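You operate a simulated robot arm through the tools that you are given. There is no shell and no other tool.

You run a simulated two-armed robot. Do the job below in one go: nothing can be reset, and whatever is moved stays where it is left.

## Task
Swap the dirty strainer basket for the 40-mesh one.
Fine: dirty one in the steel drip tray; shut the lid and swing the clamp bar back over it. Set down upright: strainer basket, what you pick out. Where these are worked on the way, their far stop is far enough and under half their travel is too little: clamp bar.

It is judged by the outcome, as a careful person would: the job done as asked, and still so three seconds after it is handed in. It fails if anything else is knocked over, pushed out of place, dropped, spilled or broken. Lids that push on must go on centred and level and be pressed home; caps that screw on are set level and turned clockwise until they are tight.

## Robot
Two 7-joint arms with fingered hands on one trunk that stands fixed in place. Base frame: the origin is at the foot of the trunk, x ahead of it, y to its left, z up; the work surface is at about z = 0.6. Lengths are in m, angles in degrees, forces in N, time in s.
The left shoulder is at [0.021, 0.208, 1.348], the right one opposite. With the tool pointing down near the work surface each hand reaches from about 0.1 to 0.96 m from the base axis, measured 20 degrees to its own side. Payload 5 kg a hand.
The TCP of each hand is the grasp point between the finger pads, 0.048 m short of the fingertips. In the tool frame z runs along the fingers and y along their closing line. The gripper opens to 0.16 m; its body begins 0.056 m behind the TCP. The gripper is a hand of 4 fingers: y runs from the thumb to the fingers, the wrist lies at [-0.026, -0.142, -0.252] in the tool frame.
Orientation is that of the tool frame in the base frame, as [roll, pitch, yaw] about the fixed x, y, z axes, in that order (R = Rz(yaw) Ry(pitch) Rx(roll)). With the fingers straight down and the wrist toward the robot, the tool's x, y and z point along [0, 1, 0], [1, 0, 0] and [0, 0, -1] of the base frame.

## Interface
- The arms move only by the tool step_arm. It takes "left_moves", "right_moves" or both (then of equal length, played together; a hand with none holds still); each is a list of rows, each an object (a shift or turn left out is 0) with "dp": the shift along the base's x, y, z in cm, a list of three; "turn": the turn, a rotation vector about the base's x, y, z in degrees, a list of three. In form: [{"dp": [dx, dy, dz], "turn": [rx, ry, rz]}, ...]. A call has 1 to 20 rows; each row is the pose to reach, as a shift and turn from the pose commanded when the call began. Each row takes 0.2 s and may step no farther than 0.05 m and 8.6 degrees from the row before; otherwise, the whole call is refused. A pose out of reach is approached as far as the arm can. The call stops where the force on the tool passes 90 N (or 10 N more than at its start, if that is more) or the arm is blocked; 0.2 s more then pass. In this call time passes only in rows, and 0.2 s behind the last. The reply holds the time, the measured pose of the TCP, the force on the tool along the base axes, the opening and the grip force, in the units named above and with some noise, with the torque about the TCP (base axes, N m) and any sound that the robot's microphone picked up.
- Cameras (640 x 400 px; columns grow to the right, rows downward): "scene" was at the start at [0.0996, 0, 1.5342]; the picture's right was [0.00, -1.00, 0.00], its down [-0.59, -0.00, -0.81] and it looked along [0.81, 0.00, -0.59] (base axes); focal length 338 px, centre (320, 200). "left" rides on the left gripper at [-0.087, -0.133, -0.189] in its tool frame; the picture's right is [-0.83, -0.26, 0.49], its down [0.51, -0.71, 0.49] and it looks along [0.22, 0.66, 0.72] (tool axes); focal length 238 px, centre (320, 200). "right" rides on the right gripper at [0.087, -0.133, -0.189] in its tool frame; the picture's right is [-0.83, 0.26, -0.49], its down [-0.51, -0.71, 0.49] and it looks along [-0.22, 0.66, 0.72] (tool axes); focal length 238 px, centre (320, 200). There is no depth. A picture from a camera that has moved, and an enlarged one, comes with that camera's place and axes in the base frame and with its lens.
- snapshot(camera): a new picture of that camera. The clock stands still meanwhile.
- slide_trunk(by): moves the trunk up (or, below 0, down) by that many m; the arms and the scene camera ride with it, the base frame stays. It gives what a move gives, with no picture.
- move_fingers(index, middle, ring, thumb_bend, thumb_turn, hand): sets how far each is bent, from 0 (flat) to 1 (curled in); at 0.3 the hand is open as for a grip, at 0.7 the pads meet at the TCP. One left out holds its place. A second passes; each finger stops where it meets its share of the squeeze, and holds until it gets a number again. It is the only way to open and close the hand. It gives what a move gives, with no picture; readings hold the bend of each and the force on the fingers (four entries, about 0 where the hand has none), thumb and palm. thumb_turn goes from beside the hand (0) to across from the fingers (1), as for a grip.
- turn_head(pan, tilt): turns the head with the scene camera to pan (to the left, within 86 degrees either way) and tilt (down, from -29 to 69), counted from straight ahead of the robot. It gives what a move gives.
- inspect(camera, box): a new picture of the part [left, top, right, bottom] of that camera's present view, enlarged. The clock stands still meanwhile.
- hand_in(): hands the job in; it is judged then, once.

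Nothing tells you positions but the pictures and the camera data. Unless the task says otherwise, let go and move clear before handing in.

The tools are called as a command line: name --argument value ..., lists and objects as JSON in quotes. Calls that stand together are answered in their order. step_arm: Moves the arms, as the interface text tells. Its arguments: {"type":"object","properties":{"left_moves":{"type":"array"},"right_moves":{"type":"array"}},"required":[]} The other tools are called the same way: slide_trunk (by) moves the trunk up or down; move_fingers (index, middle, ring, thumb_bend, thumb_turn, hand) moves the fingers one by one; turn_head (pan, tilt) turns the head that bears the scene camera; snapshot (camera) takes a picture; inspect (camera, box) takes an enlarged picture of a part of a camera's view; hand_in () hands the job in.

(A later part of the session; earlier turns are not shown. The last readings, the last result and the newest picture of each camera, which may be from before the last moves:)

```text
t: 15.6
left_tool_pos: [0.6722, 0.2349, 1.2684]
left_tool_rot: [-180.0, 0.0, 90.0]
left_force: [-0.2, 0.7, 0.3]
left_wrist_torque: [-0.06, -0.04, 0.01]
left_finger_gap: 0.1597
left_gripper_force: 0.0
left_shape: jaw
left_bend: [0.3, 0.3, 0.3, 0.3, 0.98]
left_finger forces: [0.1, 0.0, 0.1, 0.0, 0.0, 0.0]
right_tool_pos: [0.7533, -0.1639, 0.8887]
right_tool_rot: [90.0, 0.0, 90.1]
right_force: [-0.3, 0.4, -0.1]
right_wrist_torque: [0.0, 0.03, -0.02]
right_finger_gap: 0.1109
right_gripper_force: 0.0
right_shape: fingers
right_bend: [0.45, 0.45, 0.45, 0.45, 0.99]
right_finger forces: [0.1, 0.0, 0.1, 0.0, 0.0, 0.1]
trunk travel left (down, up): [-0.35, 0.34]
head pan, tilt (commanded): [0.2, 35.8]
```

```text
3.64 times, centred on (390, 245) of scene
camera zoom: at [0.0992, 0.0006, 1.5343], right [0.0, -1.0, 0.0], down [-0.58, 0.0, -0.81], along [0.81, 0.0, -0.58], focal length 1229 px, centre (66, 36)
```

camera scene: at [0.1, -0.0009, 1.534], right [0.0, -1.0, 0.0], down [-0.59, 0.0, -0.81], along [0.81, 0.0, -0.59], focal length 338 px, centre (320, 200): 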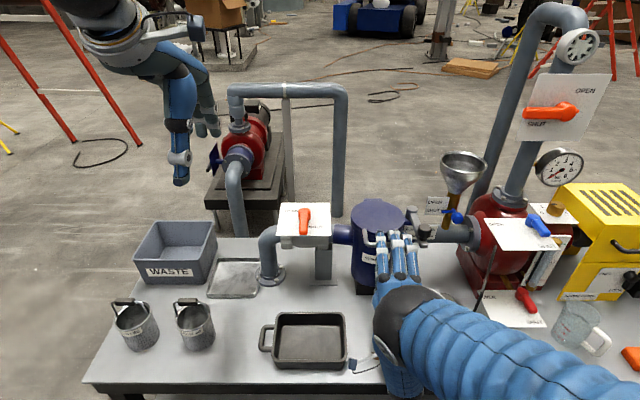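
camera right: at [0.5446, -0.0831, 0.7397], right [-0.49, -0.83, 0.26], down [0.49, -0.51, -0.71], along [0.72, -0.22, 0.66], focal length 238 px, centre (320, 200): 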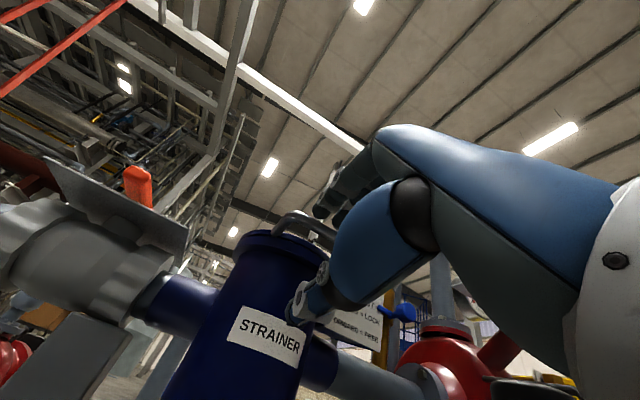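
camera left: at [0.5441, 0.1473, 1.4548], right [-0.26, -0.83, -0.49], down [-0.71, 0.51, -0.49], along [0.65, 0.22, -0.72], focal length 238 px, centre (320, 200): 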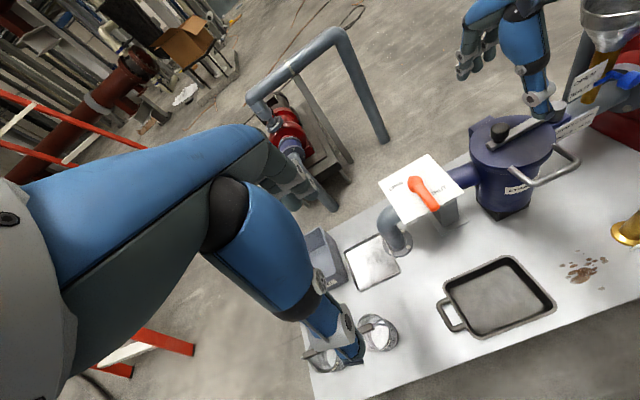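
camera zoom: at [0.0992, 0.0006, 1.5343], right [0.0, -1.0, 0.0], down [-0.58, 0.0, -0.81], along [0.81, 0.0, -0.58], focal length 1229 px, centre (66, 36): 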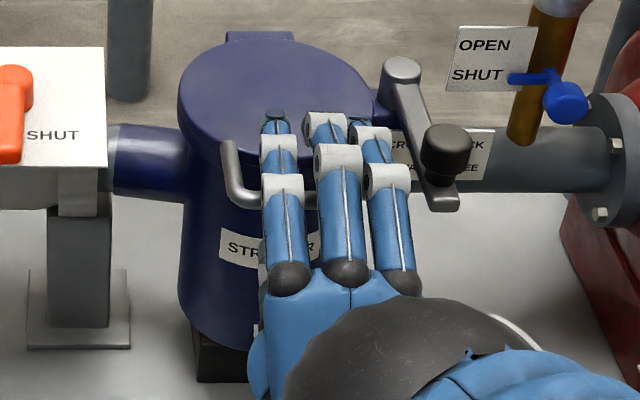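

Moves are referenced to the reached pose. I center on the handle and then close the hand on it.

step_arm --right_moves '[{"dp": [0.5, 0.6, 0.6]}, {"dp": [0.9, 1.1, 1.2]}]'

move_fingers --hand "right" --index 0.6 --middle 0.6 --ring 0.6 --thumb_bend 0.6

inspect --camera "left" --box '[460, 80, 600, 220]'

inspect --camera "scene" --box '[330, 190, 450, 300]'

inspect --camera "right" --box '[200, 150, 440, 350]'

```text
t: 16.2
left_tool_pos: [0.6727, 0.2346, 1.2676]
left_tool_rot: [180.0, 0.0, 90.0]
left_force: [0.1, 0.6, 1.0]
left_wrist_torque: [0.0, -0.01, 0.05]
left_finger_gap: 0.1595
left_gripper_force: 0.0
left_shape: jaw
left_bend: [0.3, 0.3, 0.3, 0.3, 0.98]
left_finger forces: [0.0, 0.0, 0.0, 0.0, 0.0, 0.0]
right_tool_pos: [0.7631, -0.1526, 0.9]
right_tool_rot: [90.0, 0.0, 89.9]
right_force: [0.0, -0.5, 0.7]
right_wrist_torque: [-0.02, -0.03, 0.03]
right_finger_gap: 0.1111
right_gripper_force: 0.0
right_shape: fingers
right_bend: [0.45, 0.45, 0.45, 0.45, 0.99]
right_finger forces: [0.0, 0.0, 0.0, 0.1, 0.0, 0.0]
trunk travel left (down, up): [-0.35, 0.34]
head pan, tilt (commanded): [0.2, 35.8]
```

```text
t: 17.2
left_tool_pos: [0.6719, 0.234, 1.2671]
left_tool_rot: [180.0, 0.0, 90.0]
left_force: [0.5, -0.6, 0.4]
left_wrist_torque: [0.02, 0.01, 0.02]
left_finger_gap: 0.1595
left_gripper_force: 0.1
left_shape: jaw
left_bend: [0.3, 0.3, 0.3, 0.3, 0.98]
left_finger forces: [0.0, 0.0, 0.0, 0.0, 0.0, 0.0]
right_tool_pos: [0.7634, -0.1532, 0.8997]
right_tool_rot: [90.0, 0.0, 90.0]
right_force: [0.2, 0.4, 0.0]
right_wrist_torque: [-0.02, 0.0, -0.01]
right_finger_gap: 0.0513
right_gripper_force: 0.1
right_shape: fingers
right_bend: [0.6, 0.6, 0.6, 0.6, 1.0]
right_finger forces: [0.0, 0.1, 0.1, 0.1, 0.0, 0.0]
trunk travel left (down, up): [-0.35, 0.34]
head pan, tilt (commanded): [0.2, 35.8]
```

```text
2.86 times, centred on (530, 150) of left
camera zoom: at [0.5415, 0.1468, 1.4562], right [-0.26, -0.83, -0.49], down [-0.71, 0.51, -0.49], along [0.66, 0.22, -0.72], focal length 681 px, centre (-280, 343)
```

zoom: 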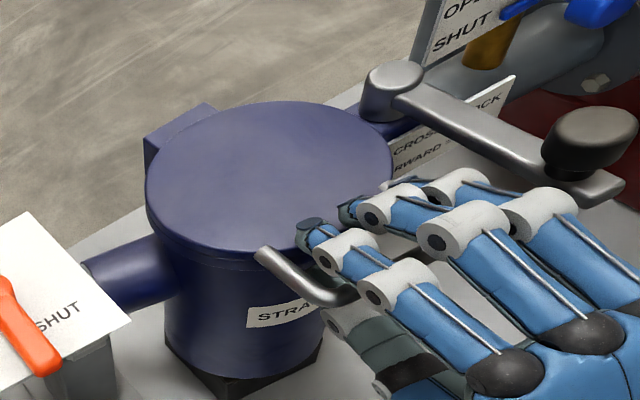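

```text
3.64 times, centred on (390, 245) of scene
camera zoom: at [0.0997, 0.0001, 1.5342], right [0.0, -1.0, 0.0], down [-0.59, 0.0, -0.81], along [0.81, 0.0, -0.59], focal length 1229 px, centre (66, 36)
```

zoom: 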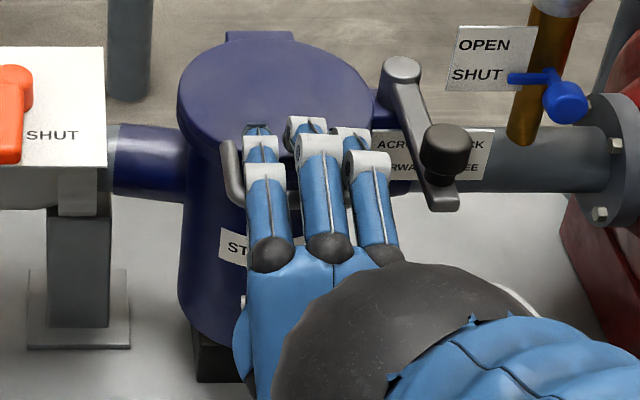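

```text
2.00 times, centred on (320, 250) of right
camera zoom: at [0.5742, -0.067, 0.7671], right [-0.49, -0.83, 0.26], down [0.49, -0.51, -0.71], along [0.72, -0.22, 0.66], focal length 477 px, centre (320, 100)
```

zoom: 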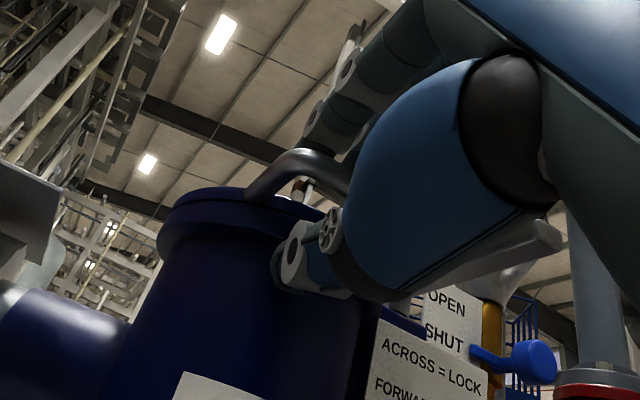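

The handle bar is now between the fingers (above) and thumb (below). I close to grip it.

move_fingers --hand "right" --index 0.7 --middle 0.7 --ring 0.7 --thumb_bend 0.7

inspect --camera "left" --box '[460, 80, 600, 220]'

inspect --camera "right" --box '[200, 150, 440, 350]'

```text
t: 18.2
left_tool_pos: [0.6712, 0.2345, 1.2683]
left_tool_rot: [179.9, -0.1, 89.9]
left_force: [-0.5, -0.5, 1.0]
left_wrist_torque: [-0.01, -0.01, -0.01]
left_finger_gap: 0.1598
left_gripper_force: 0.0
left_shape: jaw
left_bend: [0.3, 0.3, 0.3, 0.3, 0.98]
left_finger forces: [0.1, 0.0, 0.0, 0.1, 0.0, 0.0]
right_tool_pos: [0.7636, -0.1526, 0.9002]
right_tool_rot: [90.0, 0.0, 90.0]
right_force: [0.5, 0.0, 1.6]
right_wrist_torque: [-0.11, -0.01, 0.02]
right_finger_gap: 0.0142
right_gripper_force: 1.2
right_shape: fingers
right_bend: [0.7, 0.7, 0.69, 0.7, 1.0]
right_finger forces: [0.0, 0.1, 1.3, 0.0, 1.1, 0.0]
trunk travel left (down, up): [-0.35, 0.34]
head pan, tilt (commanded): [0.2, 35.8]
```

```text
2.86 times, centred on (530, 150) of left
camera zoom: at [0.5414, 0.1469, 1.4562], right [-0.26, -0.83, -0.49], down [-0.71, 0.51, -0.49], along [0.66, 0.22, -0.72], focal length 681 px, centre (-280, 343)
```

zoom: 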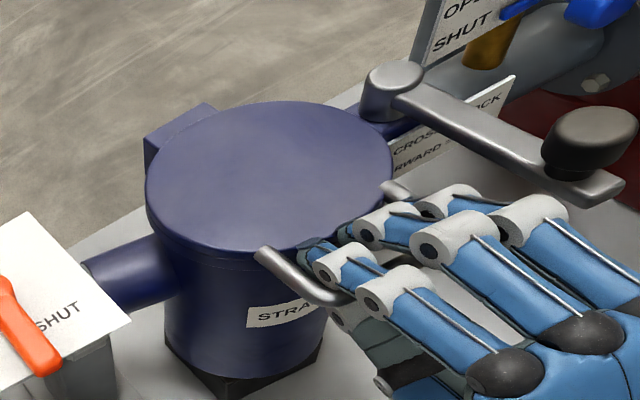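

```text
2.00 times, centred on (320, 250) of right
camera zoom: at [0.5742, -0.0669, 0.7672], right [-0.49, -0.83, 0.26], down [0.49, -0.51, -0.71], along [0.72, -0.22, 0.66], focal length 477 px, centre (320, 100)
```

zoom: 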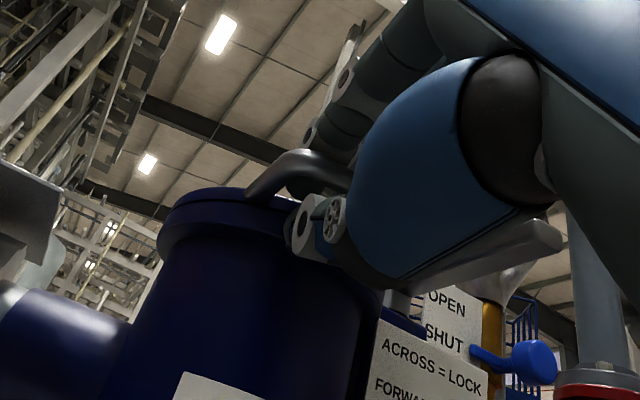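

Contact is light; I'll squeeze a little more.

move_fingers --hand "right" --index 0.76 --middle 0.76 --ring 0.76 --thumb_bend 0.74

inspect --camera "right" --box '[200, 150, 440, 350]'

```text
t: 19.2
left_tool_pos: [0.6733, 0.2353, 1.2673]
left_tool_rot: [-179.9, 0.0, 89.9]
left_force: [0.2, 0.1, 0.4]
left_wrist_torque: [0.01, 0.01, -0.02]
left_finger_gap: 0.1595
left_gripper_force: 0.1
left_shape: jaw
left_bend: [0.3, 0.3, 0.3, 0.3, 0.98]
left_finger forces: [0.0, 0.0, 0.1, 0.1, 0.1, 0.0]
right_tool_pos: [0.7638, -0.1528, 0.9011]
right_tool_rot: [89.9, 0.0, 89.9]
right_force: [17.8, 4.3, 15.0]
right_wrist_torque: [-0.59, -0.28, 0.6]
right_finger_gap: 0.0057
right_gripper_force: 12.6
right_shape: fingers
right_bend: [0.73, 0.75, 0.73, 0.72, 1.0]
right_finger forces: [0.0, 11.1, 14.2, 0.0, 0.0, 0.0]
trunk travel left (down, up): [-0.35, 0.34]
head pan, tilt (commanded): [0.2, 35.8]
```

```text
2.00 times, centred on (320, 250) of right
camera zoom: at [0.5754, -0.0661, 0.7679], right [-0.49, -0.83, 0.26], down [0.49, -0.51, -0.71], along [0.72, -0.22, 0.66], focal length 477 px, centre (320, 100)
```

zoom: 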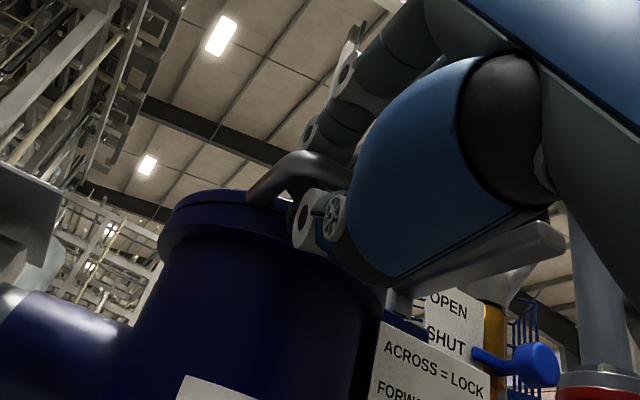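

The fingers are hooked round the handle bar. I start lifting the lid along the hinge arc (hinge near x≈0.983, z≈0.895), checking the forces.

step_arm --right_moves '[{"dp": [0.05, 0, 1.5], "turn": [0, 4, 0]}, {"dp": [0.28, 0, 3.05], "turn": [0, 8, 0]}]'

inspect --camera "left" --box '[460, 80, 600, 220]'

inspect --camera "scene" --box '[330, 190, 450, 300]'

```text
t: 19.8
left_tool_pos: [0.6742, 0.2358, 1.2661]
left_tool_rot: [-180.0, 0.0, 90.0]
left_force: [1.0, 0.5, 0.0]
left_wrist_torque: [-0.02, -0.04, -0.02]
left_finger_gap: 0.1596
left_gripper_force: 0.0
left_shape: jaw
left_bend: [0.3, 0.3, 0.3, 0.3, 0.98]
left_finger forces: [0.0, 0.0, 0.0, 0.0, 0.0, 0.0]
right_tool_pos: [0.7653, -0.1519, 0.9279]
right_tool_rot: [98.3, 0.0, 89.9]
right_force: [18.4, 7.9, -6.5]
right_wrist_torque: [0.02, -0.06, 0.9]
right_finger_gap: 0.0057
right_gripper_force: 12.3
right_shape: fingers
right_bend: [0.73, 0.75, 0.73, 0.72, 1.0]
right_finger forces: [0.0, 10.0, 14.4, 0.0, 0.0, 0.0]
trunk travel left (down, up): [-0.35, 0.34]
head pan, tilt (commanded): [0.2, 35.8]
```

```text
2.86 times, centred on (530, 150) of left
camera zoom: at [0.543, 0.1477, 1.4556], right [-0.26, -0.83, -0.49], down [-0.71, 0.51, -0.49], along [0.65, 0.22, -0.72], focal length 681 px, centre (-280, 343)
```

zoom: 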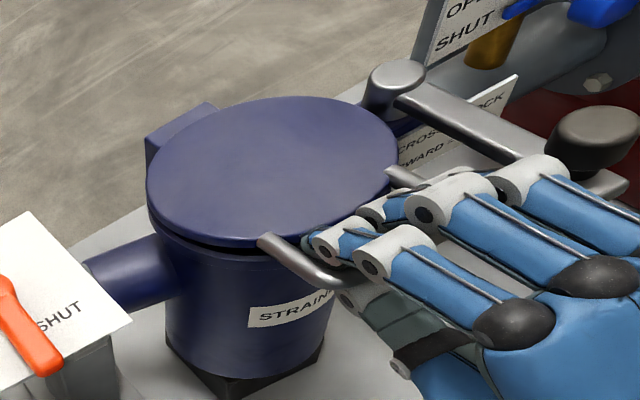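

```text
3.64 times, centred on (390, 245) of scene
camera zoom: at [0.1014, 0.0008, 1.5341], right [0.0, -1.0, 0.0], down [-0.59, 0.0, -0.81], along [0.81, 0.0, -0.59], focal length 1229 px, centre (66, 36)
```

zoom: 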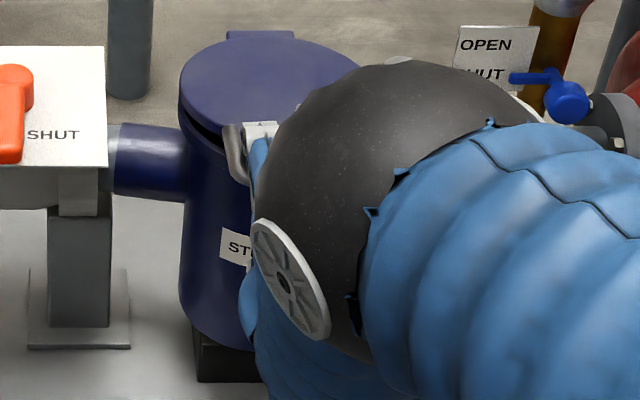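

The lid is lifting smoothly. I continue along the arc.

step_arm --right_moves '[{"dp": [0.5, 0, 1.5], "turn": [0, 4, 0]}, {"dp": [0.9, 0, 2.98], "turn": [0, 8, 0]}, {"dp": [1.4, 0, 4.4], "turn": [0, 12, 0]}, {"dp": [2.0, 0, 5.84], "turn": [0, 16, 0]}]'

inspect --camera "left" --box '[440, 40, 640, 220]'

snapshot --camera "scene"

```text
t: 20.8
left_tool_pos: [0.6733, 0.2357, 1.2669]
left_tool_rot: [-179.9, 0.0, 90.1]
left_force: [0.0, -0.4, 0.3]
left_wrist_torque: [0.01, 0.0, -0.01]
left_finger_gap: 0.1595
left_gripper_force: 0.0
left_shape: jaw
left_bend: [0.3, 0.3, 0.3, 0.3, 0.98]
left_finger forces: [0.0, 0.0, 0.0, 0.0, 0.0, 0.0]
right_tool_pos: [0.7845, -0.1528, 0.9857]
right_tool_rot: [114.2, 0.1, 90.0]
right_force: [7.3, 10.3, -8.2]
right_wrist_torque: [0.22, -0.17, 0.81]
right_finger_gap: 0.0058
right_gripper_force: 9.5
right_shape: fingers
right_bend: [0.73, 0.75, 0.74, 0.72, 1.0]
right_finger forces: [0.1, 0.0, 15.7, 0.0, 3.4, 0.0]
trunk travel left (down, up): [-0.35, 0.34]
head pan, tilt (commanded): [0.2, 35.8]
```

```text
2.22 times, centred on (540, 130) of left
camera zoom: at [0.5426, 0.148, 1.4556], right [-0.26, -0.83, -0.49], down [-0.71, 0.51, -0.49], along [0.65, 0.22, -0.72], focal length 530 px, centre (-169, 356)
```

zoom: 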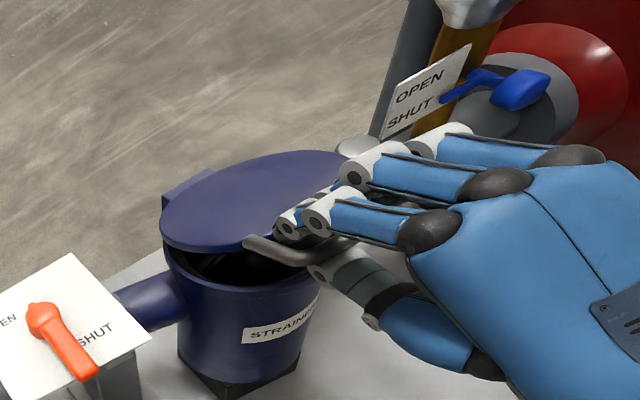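

```text
taken
camera scene: at [0.1009, 0.0012, 1.5341], right [0.0, -1.0, 0.0], down [-0.59, 0.0, -0.81], along [0.81, 0.0, -0.59], focal length 338 px, centre (320, 200)
```

scene: 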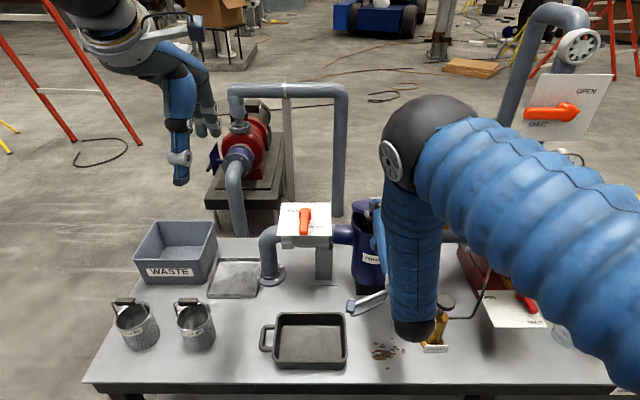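

Lid is about 25° up and moving well. I keep going.

step_arm --right_moves '[{"dp": [0.7, 0, 1.35], "turn": [0, 4, 0]}, {"dp": [1.5, 0, 2.66], "turn": [0, 8, 0]}, {"dp": [2.4, 0, 3.9], "turn": [0, 12, 0]}, {"dp": [3.36, 0, 5.1], "turn": [0, 16, 0]}, {"dp": [4.4, 0, 6.2], "turn": [0, 20, 0]}, {"dp": [5.53, 0, 7.25], "turn": [0, 24, 0]}, {"dp": [6.73, 0, 8.2], "turn": [0, 28, 0]}, {"dp": [7.99, 0, 9.09], "turn": [0, 32, 0]}]'

inspect --camera "left" --box '[440, 40, 640, 220]'

snapshot --camera "scene"

snapshot --camera "right"

```text
t: 22.6
left_tool_pos: [0.6742, 0.2341, 1.2675]
left_tool_rot: [-179.9, -0.1, 90.1]
left_force: [0.9, 0.7, -0.4]
left_wrist_torque: [0.0, 0.01, -0.02]
left_finger_gap: 0.1597
left_gripper_force: 0.1
left_shape: jaw
left_bend: [0.3, 0.3, 0.3, 0.3, 0.98]
left_finger forces: [0.0, 0.0, 0.0, 0.0, 0.1, 0.0]
right_tool_pos: [0.8669, -0.1519, 1.0773]
right_tool_rot: [146.2, 0.0, 90.1]
right_force: [3.4, 7.1, -7.9]
right_wrist_torque: [0.52, 0.01, 0.53]
right_finger_gap: 0.0057
right_gripper_force: 9.6
right_shape: fingers
right_bend: [0.73, 0.75, 0.75, 0.72, 1.0]
right_finger forces: [0.0, 0.0, 15.5, 0.0, 4.2, 0.0]
trunk travel left (down, up): [-0.35, 0.34]
head pan, tilt (commanded): [0.2, 35.8]
```

```text
2.22 times, centred on (540, 130) of left
camera zoom: at [0.5428, 0.1472, 1.4556], right [-0.26, -0.83, -0.49], down [-0.71, 0.51, -0.49], along [0.65, 0.22, -0.72], focal length 530 px, centre (-169, 356)
```

zoom: 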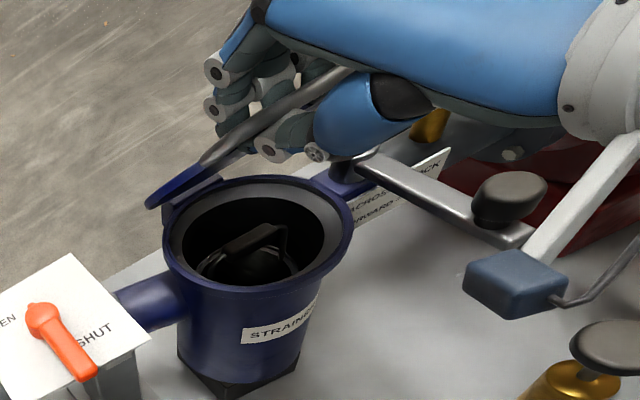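

```text
taken
camera scene: at [0.101, 0.0005, 1.5342], right [0.0, -1.0, 0.0], down [-0.59, 0.0, -0.81], along [0.81, 0.0, -0.59], focal length 338 px, centre (320, 200)
```

scene: 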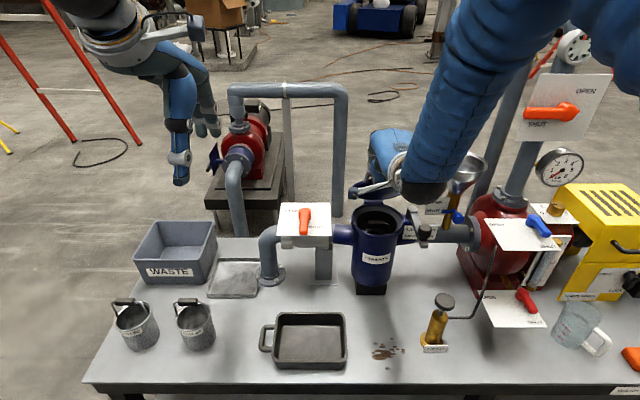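

```text
taken
camera right: at [0.6506, -0.0661, 1.1609], right [-0.06, -0.83, 0.55], down [-0.32, -0.51, -0.8], along [0.95, -0.22, -0.23], focal length 238 px, centre (320, 200)
```

right: 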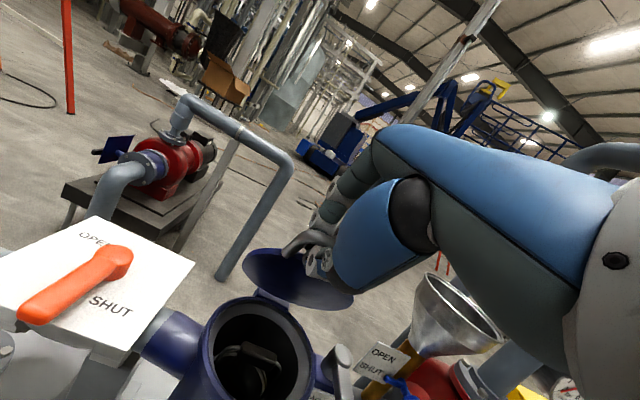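

The lid is well up and I can see the dirty basket's bail just below the rim. I continue over the top, holding the hand tilt so the bar turns in the grip.

step_arm --right_moves '[{"dp": [1.3, 0, 0.8], "turn": [0, 4, 0]}, {"dp": [2.69, 0, 1.47], "turn": [0, 8, 0]}, {"dp": [4.1, 0, 2.05], "turn": [0, 11, 0]}, {"dp": [5.56, 0, 2.55], "turn": [0, 14, 0]}, {"dp": [7.0, 0, 2.95], "turn": [0, 16, 0]}, {"dp": [8.54, 0, 3.23], "turn": [0, 18, 0]}]'

inspect --camera "left" --box '[440, 40, 640, 220]'

snapshot --camera "right"

inspect --camera "scene" --box '[320, 120, 480, 280]'

```text
t: 24.0
left_tool_pos: [0.6744, 0.2337, 1.2668]
left_tool_rot: [-179.9, -0.1, 90.0]
left_force: [1.0, 0.2, -0.1]
left_wrist_torque: [0.03, 0.0, 0.0]
left_finger_gap: 0.1597
left_gripper_force: 0.0
left_shape: jaw
left_bend: [0.3, 0.3, 0.3, 0.3, 0.98]
left_finger forces: [0.1, 0.0, 0.1, 0.1, 0.0, 0.1]
right_tool_pos: [0.9516, -0.1526, 1.1104]
right_tool_rot: [164.3, 0.1, 90.0]
right_force: [-0.8, 4.8, -9.5]
right_wrist_torque: [0.92, 0.62, 0.31]
right_finger_gap: 0.006
right_gripper_force: 26.9
right_shape: fingers
right_bend: [0.74, 0.75, 0.74, 0.72, 1.0]
right_finger forces: [0.0, 8.1, 18.3, 0.0, 27.1, 0.0]
trunk travel left (down, up): [-0.35, 0.34]
head pan, tilt (commanded): [0.2, 35.8]
```

```text
2.22 times, centred on (540, 130) of left
camera zoom: at [0.543, 0.147, 1.4556], right [-0.26, -0.83, -0.49], down [-0.71, 0.51, -0.49], along [0.65, 0.22, -0.72], focal length 530 px, centre (-169, 356)
```

zoom: 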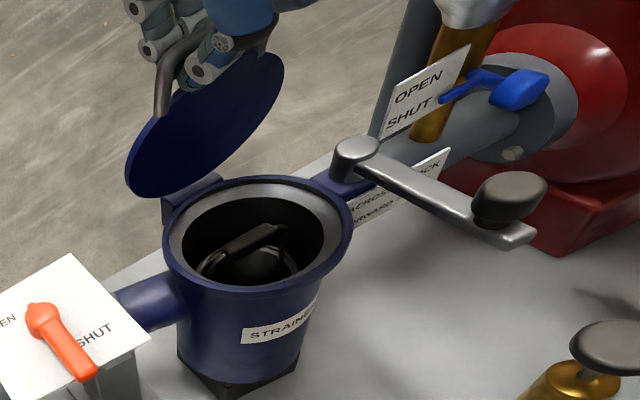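

```text
taken
camera right: at [0.7725, -0.0659, 1.2562], right [0.12, -0.83, 0.54], down [-0.55, -0.51, -0.67], along [0.83, -0.22, -0.52], focal length 238 px, centre (320, 200)
```

right: 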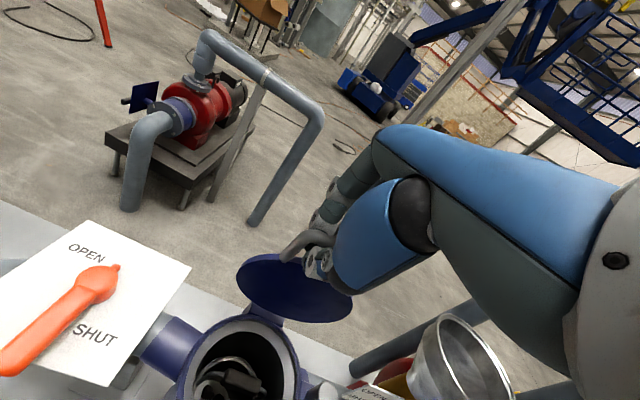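

```text
2.50 times, centred on (400, 200) of scene
camera zoom: at [0.1012, 0.0004, 1.5341], right [0.0, -1.0, 0.0], down [-0.59, 0.0, -0.81], along [0.81, 0.0, -0.59], focal length 845 px, centre (120, 200)
```

zoom: 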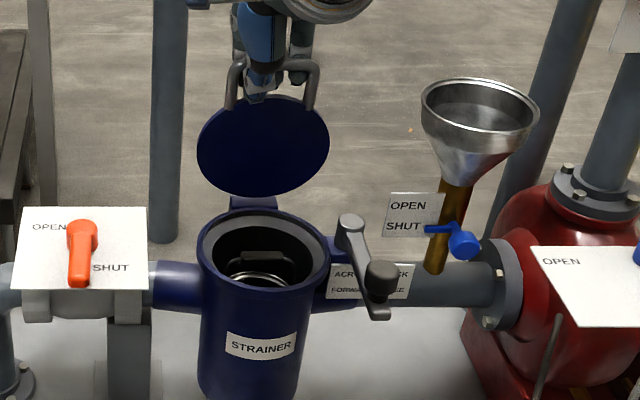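

Lid is close to upright. I loosen the grip slightly into a hook and push it past vertical.

move_fingers --hand "right" --index 0.69 --middle 0.69 --ring 0.69 --thumb_bend 0.69

step_arm --right_moves '[{"dp": [1.5, 0, 0.15]}, {"dp": [3.05, 0, 0.25]}, {"dp": [4.6, 0, 0.2], "turn": [0, -2, 0]}, {"dp": [6.11, 0, 0.07], "turn": [0, -4, 0]}]'

inspect --camera "left" --box '[440, 40, 640, 220]'

snapshot --camera "right"

inspect --camera "scene" --box '[320, 120, 480, 280]'

```text
t: 25.0
left_tool_pos: [0.672, 0.2341, 1.2684]
left_tool_rot: [180.0, -0.1, 90.0]
left_force: [-0.1, -0.2, -0.7]
left_wrist_torque: [-0.02, -0.01, 0.01]
left_finger_gap: 0.1596
left_gripper_force: 0.0
left_shape: jaw
left_bend: [0.3, 0.3, 0.3, 0.3, 0.98]
left_finger forces: [0.0, 0.0, 0.1, 0.0, 0.0, 0.0]
right_tool_pos: [0.9498, -0.1523, 1.1117]
right_tool_rot: [164.0, -0.1, 90.1]
right_force: [-0.2, -1.0, 1.2]
right_wrist_torque: [-0.06, 0.05, -0.01]
right_finger_gap: 0.0171
right_gripper_force: 1.1
right_shape: fingers
right_bend: [0.69, 0.69, 0.69, 0.69, 1.0]
right_finger forces: [0.0, 0.1, 0.0, 0.0, 1.6, 0.1]
trunk travel left (down, up): [-0.35, 0.34]
head pan, tilt (commanded): [0.2, 35.8]
```

```text
t: 26.0
left_tool_pos: [0.6735, 0.2345, 1.2658]
left_tool_rot: [180.0, 0.0, 90.0]
left_force: [0.3, 0.7, 0.0]
left_wrist_torque: [-0.01, 0.05, 0.03]
left_finger_gap: 0.1595
left_gripper_force: 0.0
left_shape: jaw
left_bend: [0.3, 0.3, 0.3, 0.3, 0.98]
left_finger forces: [0.0, 0.1, 0.0, 0.0, 0.0, 0.1]
right_tool_pos: [1.0096, -0.1527, 1.1125]
right_tool_rot: [160.0, 0.1, 90.0]
right_force: [-0.7, 1.1, 3.7]
right_wrist_torque: [0.16, 0.46, 0.07]
right_finger_gap: 0.0209
right_gripper_force: 9.7
right_shape: fingers
right_bend: [0.67, 0.69, 0.68, 0.69, 1.0]
right_finger forces: [4.2, 0.0, 3.6, 0.0, 11.5, 0.0]
trunk travel left (down, up): [-0.35, 0.34]
head pan, tilt (commanded): [0.2, 35.8]
```

```text
2.22 times, centred on (540, 130) of left
camera zoom: at [0.5417, 0.1472, 1.4561], right [-0.26, -0.83, -0.49], down [-0.71, 0.51, -0.49], along [0.66, 0.22, -0.72], focal length 530 px, centre (-169, 356)
```

zoom: 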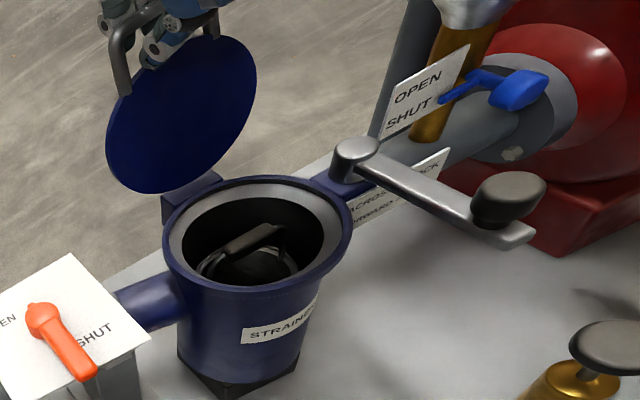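

```text
taken
camera right: at [0.821, -0.0666, 1.2441], right [0.08, -0.83, 0.55], down [-0.5, -0.51, -0.7], along [0.86, -0.22, -0.46], focal length 238 px, centre (320, 200)
```

right: 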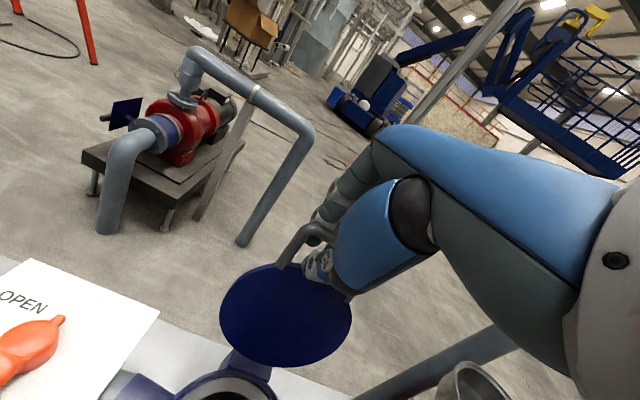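

```text
2.50 times, centred on (400, 200) of scene
camera zoom: at [0.0999, 0.0004, 1.5342], right [0.0, -1.0, 0.0], down [-0.59, 0.0, -0.81], along [0.81, 0.0, -0.59], focal length 845 px, centre (120, 200)
```

zoom: 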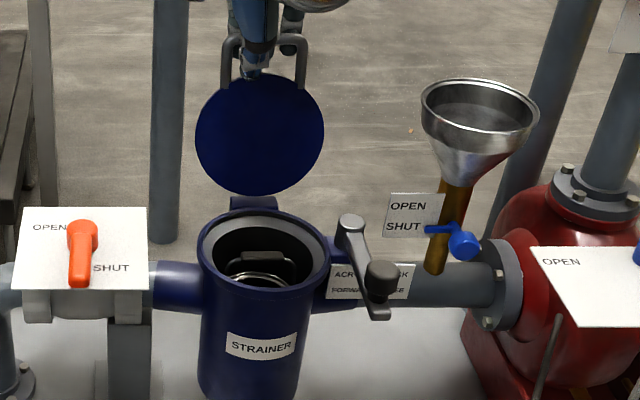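

The lid looks to be ~10° past vertical. I push a little further gently to find its stop.

step_arm --right_moves '[{"dp": [1.0, 0, -0.2], "turn": [0, -2, 0]}, {"dp": [2.0, 0, -0.5], "turn": [0, -4, 0]}]'

inspect --camera "scene" --box '[320, 120, 480, 280]'

inspect --camera "left" --box '[440, 40, 640, 220]'

```text
t: 26.6
left_tool_pos: [0.6646, 0.2349, 1.2719]
left_tool_rot: [179.7, -0.1, 89.9]
left_force: [0.7, -0.4, 1.1]
left_wrist_torque: [-0.01, 0.02, -0.03]
left_finger_gap: 0.1598
left_gripper_force: 0.0
left_shape: jaw
left_bend: [0.3, 0.3, 0.3, 0.3, 0.98]
left_finger forces: [0.0, 0.0, 0.1, 0.0, 0.1, 0.0]
right_tool_pos: [1.0265, -0.1519, 1.1159]
right_tool_rot: [155.5, 0.0, 90.0]
right_force: [-31.1, 4.0, 35.1]
right_wrist_torque: [0.12, 2.08, -0.23]
right_finger_gap: 0.0271
right_gripper_force: 26.7
right_shape: fingers
right_bend: [0.69, 0.69, 0.68, 0.66, 1.0]
right_finger forces: [0.0, 0.0, 0.6, 0.1, 51.8, 0.1]
trunk travel left (down, up): [-0.35, 0.34]
head pan, tilt (commanded): [0.2, 35.8]
```

```text
2.50 times, centred on (400, 200) of scene
camera zoom: at [0.0922, 0.0009, 1.5351], right [0.0, -1.0, 0.0], down [-0.58, 0.0, -0.81], along [0.81, 0.0, -0.58], focal length 845 px, centre (120, 200)
```

zoom: 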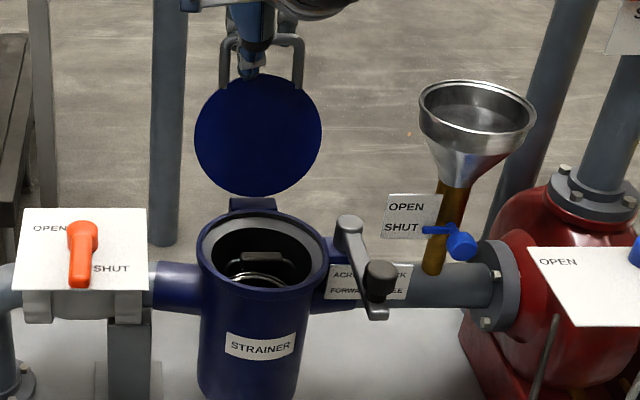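

```text
2.22 times, centred on (540, 130) of left
camera zoom: at [0.5344, 0.1475, 1.4592], right [-0.26, -0.83, -0.49], down [-0.71, 0.51, -0.49], along [0.66, 0.22, -0.72], focal length 530 px, centre (-169, 356)
```

zoom: 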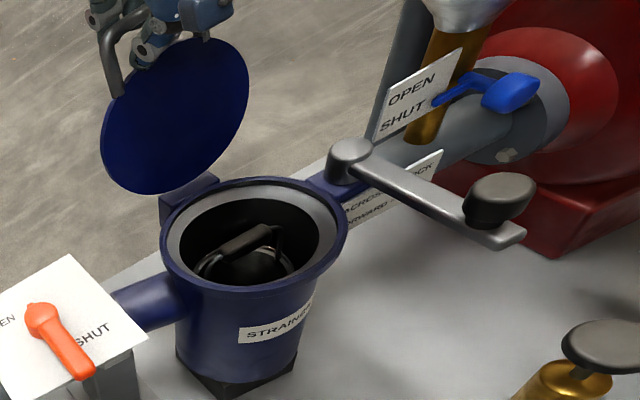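

The lid is at its open stop, past vertical. I unload, open the hand slowly and see if the lid stays.

step_arm --right_moves '[{"dp": [-0.7, 0, 0]}, {"dp": [-1.2, 0, 0.0]}]'

move_fingers --hand "right" --index 0.5 --middle 0.5 --ring 0.5 --thumb_bend 0.6

inspect --camera "left" --box '[440, 0, 640, 180]'

inspect --camera "scene" --box '[320, 80, 480, 240]'

snapshot --camera "right"

```text
t: 27.2
left_tool_pos: [0.6709, 0.2359, 1.2687]
left_tool_rot: [179.9, -0.1, 90.0]
left_force: [0.7, 0.7, 0.5]
left_wrist_torque: [-0.01, 0.01, -0.01]
left_finger_gap: 0.1595
left_gripper_force: 0.0
left_shape: jaw
left_bend: [0.3, 0.3, 0.3, 0.3, 0.98]
left_finger forces: [0.0, 0.0, 0.1, 0.0, 0.0, 0.1]
right_tool_pos: [1.018, -0.1523, 1.1114]
right_tool_rot: [155.6, 0.0, 89.9]
right_force: [-1.8, 3.2, 27.5]
right_wrist_torque: [0.0, 0.47, 0.08]
right_finger_gap: 0.0248
right_gripper_force: 23.8
right_shape: fingers
right_bend: [0.66, 0.68, 0.66, 0.69, 1.0]
right_finger forces: [6.0, 1.1, 5.0, 0.0, 35.9, 0.1]
trunk travel left (down, up): [-0.35, 0.34]
head pan, tilt (commanded): [0.2, 35.8]
```

```text
t: 28.2
left_tool_pos: [0.6696, 0.2349, 1.2692]
left_tool_rot: [179.9, -0.1, 90.0]
left_force: [0.5, 0.6, -0.2]
left_wrist_torque: [-0.01, 0.01, -0.02]
left_finger_gap: 0.1594
left_gripper_force: 0.1
left_shape: jaw
left_bend: [0.3, 0.3, 0.3, 0.3, 0.98]
left_finger forces: [0.1, 0.1, 0.1, 0.0, 0.0, 0.1]
right_tool_pos: [1.0162, -0.1532, 1.1096]
right_tool_rot: [155.8, 0.1, 90.1]
right_force: [-3.8, 1.5, 28.2]
right_wrist_torque: [0.03, 0.16, -0.06]
right_finger_gap: 0.0558
right_gripper_force: 13.9
right_shape: fingers
right_bend: [0.5, 0.5, 0.5, 0.67, 1.0]
right_finger forces: [0.1, 0.1, 0.0, 0.0, 28.5, 0.1]
trunk travel left (down, up): [-0.35, 0.34]
head pan, tilt (commanded): [0.2, 35.8]
```

```text
2.22 times, centred on (540, 90) of left
camera zoom: at [0.5384, 0.1474, 1.4575], right [-0.26, -0.83, -0.49], down [-0.71, 0.51, -0.49], along [0.66, 0.22, -0.72], focal length 530 px, centre (-169, 444)
```

zoom: 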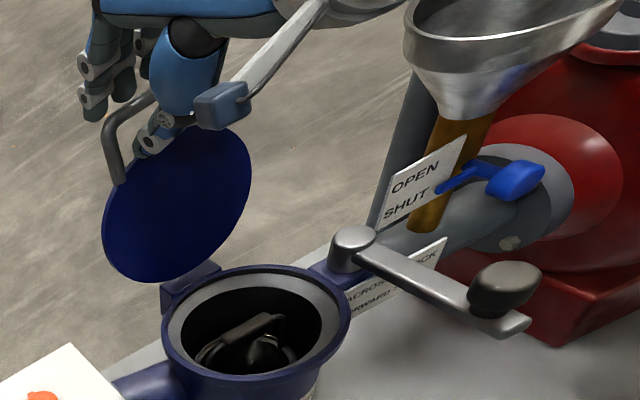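

```text
2.50 times, centred on (400, 160) of scene
camera zoom: at [0.0964, 0.0007, 1.5345], right [0.0, -1.0, 0.0], down [-0.58, 0.0, -0.81], along [0.81, 0.0, -0.58], focal length 845 px, centre (120, 300)
```

zoom: 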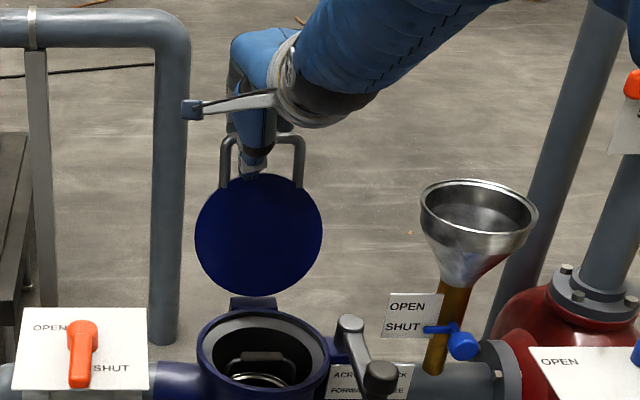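

```text
taken
camera right: at [0.8187, -0.0662, 1.2288], right [0.04, -0.83, 0.55], down [-0.45, -0.51, -0.74], along [0.89, -0.22, -0.39], focal length 238 px, centre (320, 200)
```

right: 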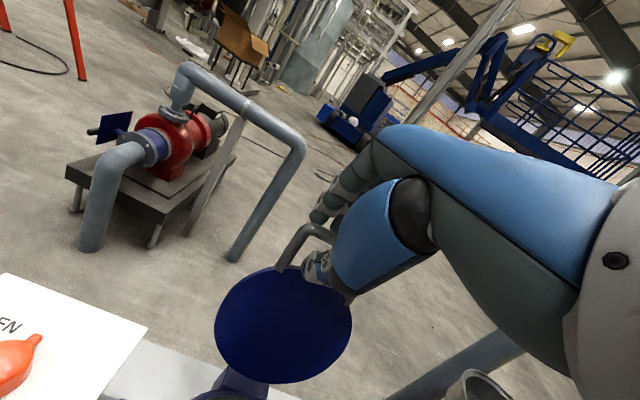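

The thumb tip is leaning on the lid edge (28 N down), so I lift straight up while opening wider.

step_arm --right_moves '[{"dp": [0, 0, 0.6]}, {"dp": [0, 0, 1.2]}]'

move_fingers --hand "right" --index 0.35 --middle 0.35 --ring 0.35 --thumb_bend 0.45

inspect --camera "scene" --box '[320, 80, 480, 240]'

inspect --camera "left" --box '[440, 0, 640, 180]'

```text
t: 28.8
left_tool_pos: [0.6719, 0.2338, 1.2667]
left_tool_rot: [179.9, 0.0, 90.0]
left_force: [0.5, 0.3, 0.5]
left_wrist_torque: [-0.02, -0.07, 0.02]
left_finger_gap: 0.1595
left_gripper_force: 0.0
left_shape: jaw
left_bend: [0.3, 0.3, 0.3, 0.3, 0.98]
left_finger forces: [0.0, 0.0, 0.0, 0.0, 0.0, 0.0]
right_tool_pos: [1.0167, -0.1528, 1.1171]
right_tool_rot: [156.2, 0.0, 90.1]
right_force: [-0.9, -0.4, -0.6]
right_wrist_torque: [0.0, -0.04, -0.04]
right_finger_gap: 0.0705
right_gripper_force: 0.1
right_shape: fingers
right_bend: [0.5, 0.5, 0.5, 0.6, 1.0]
right_finger forces: [0.0, 0.0, 0.1, 0.1, 0.0, 0.0]
trunk travel left (down, up): [-0.35, 0.34]
head pan, tilt (commanded): [0.2, 35.8]
```

```text
t: 29.8
left_tool_pos: [0.6707, 0.2342, 1.2673]
left_tool_rot: [180.0, 0.1, 90.0]
left_force: [-0.6, -0.3, 0.6]
left_wrist_torque: [0.0, -0.01, 0.02]
left_finger_gap: 0.1596
left_gripper_force: 0.1
left_shape: jaw
left_bend: [0.3, 0.3, 0.3, 0.3, 0.98]
left_finger forces: [0.1, 0.0, 0.1, 0.1, 0.0, 0.1]
right_tool_pos: [1.0191, -0.1529, 1.1197]
right_tool_rot: [156.0, 0.1, 90.0]
right_force: [-1.3, -0.5, 0.6]
right_wrist_torque: [-0.04, 0.03, -0.01]
right_finger_gap: 0.1305
right_gripper_force: 0.1
right_shape: fingers
right_bend: [0.35, 0.35, 0.35, 0.45, 0.99]
right_finger forces: [0.0, 0.0, 0.0, 0.0, 0.0, 0.0]
trunk travel left (down, up): [-0.35, 0.34]
head pan, tilt (commanded): [0.2, 35.8]
```

```text
2.50 times, centred on (400, 160) of scene
camera zoom: at [0.0996, 0.0001, 1.5342], right [0.0, -1.0, 0.0], down [-0.59, 0.0, -0.81], along [0.81, 0.0, -0.59], focal length 845 px, centre (120, 300)
```

zoom: 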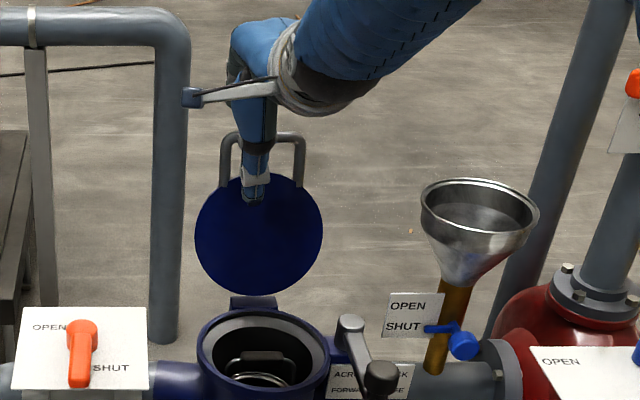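

```text
2.22 times, centred on (540, 90) of left
camera zoom: at [0.5414, 0.1469, 1.4563], right [-0.26, -0.83, -0.49], down [-0.71, 0.51, -0.49], along [0.66, 0.22, -0.72], focal length 530 px, centre (-169, 444)
```

zoom: 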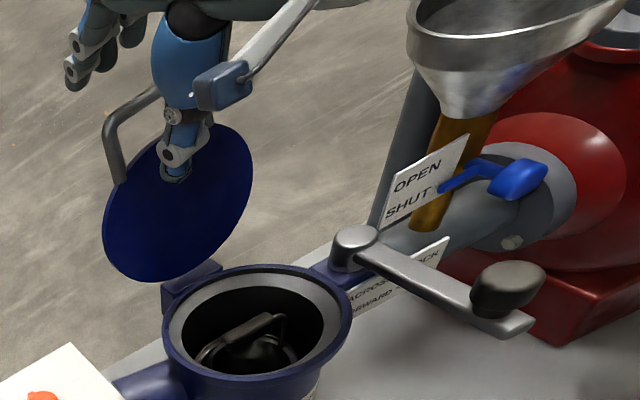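

The lid stays open by itself. I raise the right hand clear and bring it back to the right side so the left arm has room.

step_arm --right_moves '[{"dp": [0, 0, 4]}, {"dp": [0, 0, 8]}, {"dp": [-2, 0, 12]}, {"dp": [-6, 0, 14]}, {"dp": [-11, 0, 14], "turn": [0, 6, 0]}, {"dp": [-16, 0, 14], "turn": [0, 12, 0]}, {"dp": [-21, -1, 14], "turn": [0, 18, 0]}, {"dp": [-26, -3, 14], "turn": [0, 24, 0]}, {"dp": [-30, -6, 14], "turn": [0, 24, 0]}, {"dp": [-34, -9, 14], "turn": [0, 24, 0]}, {"dp": [-38, -12, 14], "turn": [0, 24, 0]}, {"dp": [-41, -16, 14], "turn": [0, 24, 0]}, {"dp": [-43, -20, 14], "turn": [0, 24, 0]}, {"dp": [-44, -24, 14], "turn": [0, 24, 0]}]'

snapshot --camera "scene"

inspect --camera "scene" --box '[330, 120, 450, 250]'

inspect --camera "left" --box '[440, 40, 600, 200]'

snapshot --camera "right"

```text
refused: row 7 steps farther than a row can; nothing moved
```

```text
taken
camera scene: at [0.0996, 0.0001, 1.5342], right [0.0, -1.0, 0.0], down [-0.59, 0.0, -0.81], along [0.81, 0.0, -0.59], focal length 338 px, centre (320, 200)
```

scene: 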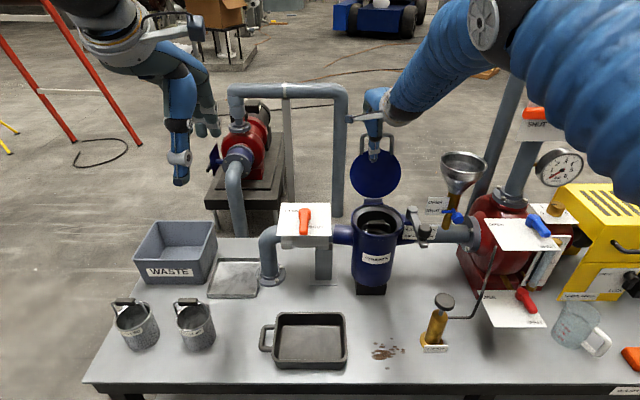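

```text
3.08 times, centred on (390, 185) of scene
camera zoom: at [0.0996, 0.0001, 1.5342], right [0.0, -1.0, 0.0], down [-0.59, 0.0, -0.81], along [0.81, 0.0, -0.59], focal length 1040 px, centre (105, 246)
```

zoom: 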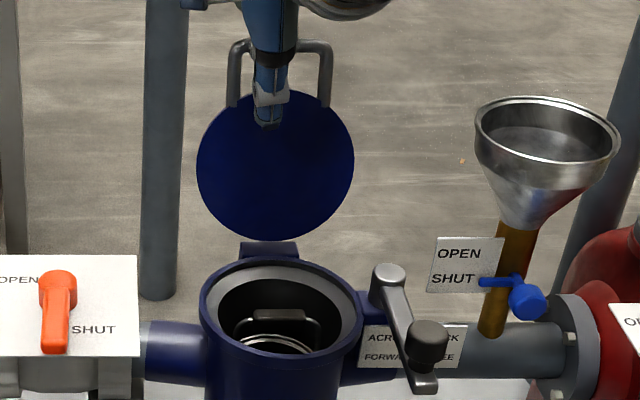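

```text
2.50 times, centred on (520, 120) of left
camera zoom: at [0.5414, 0.1469, 1.4563], right [-0.26, -0.83, -0.49], down [-0.71, 0.51, -0.49], along [0.66, 0.22, -0.72], focal length 596 px, centre (-180, 400)
```

zoom: 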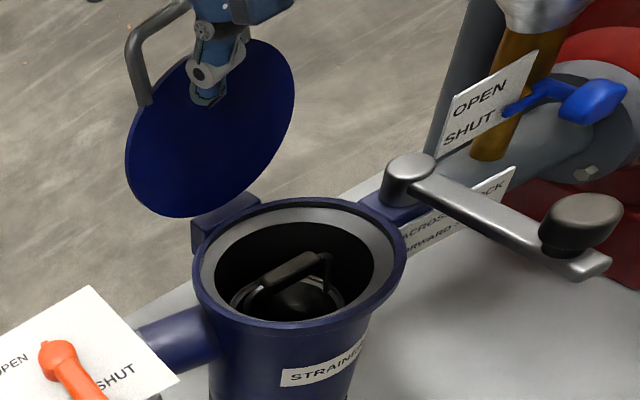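

```text
taken
camera right: at [0.8212, -0.0661, 1.2381], right [0.04, -0.83, 0.55], down [-0.45, -0.51, -0.74], along [0.89, -0.22, -0.39], focal length 238 px, centre (320, 200)
```

right: 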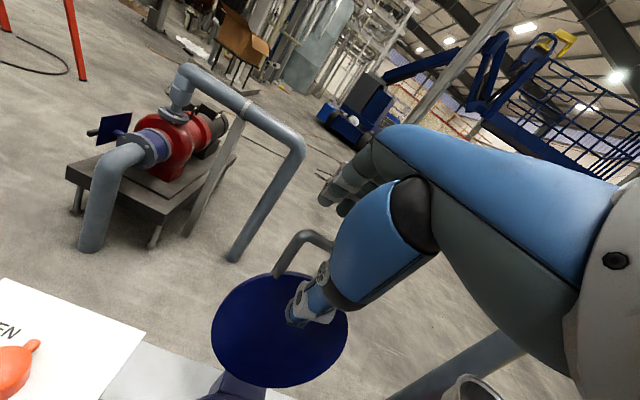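

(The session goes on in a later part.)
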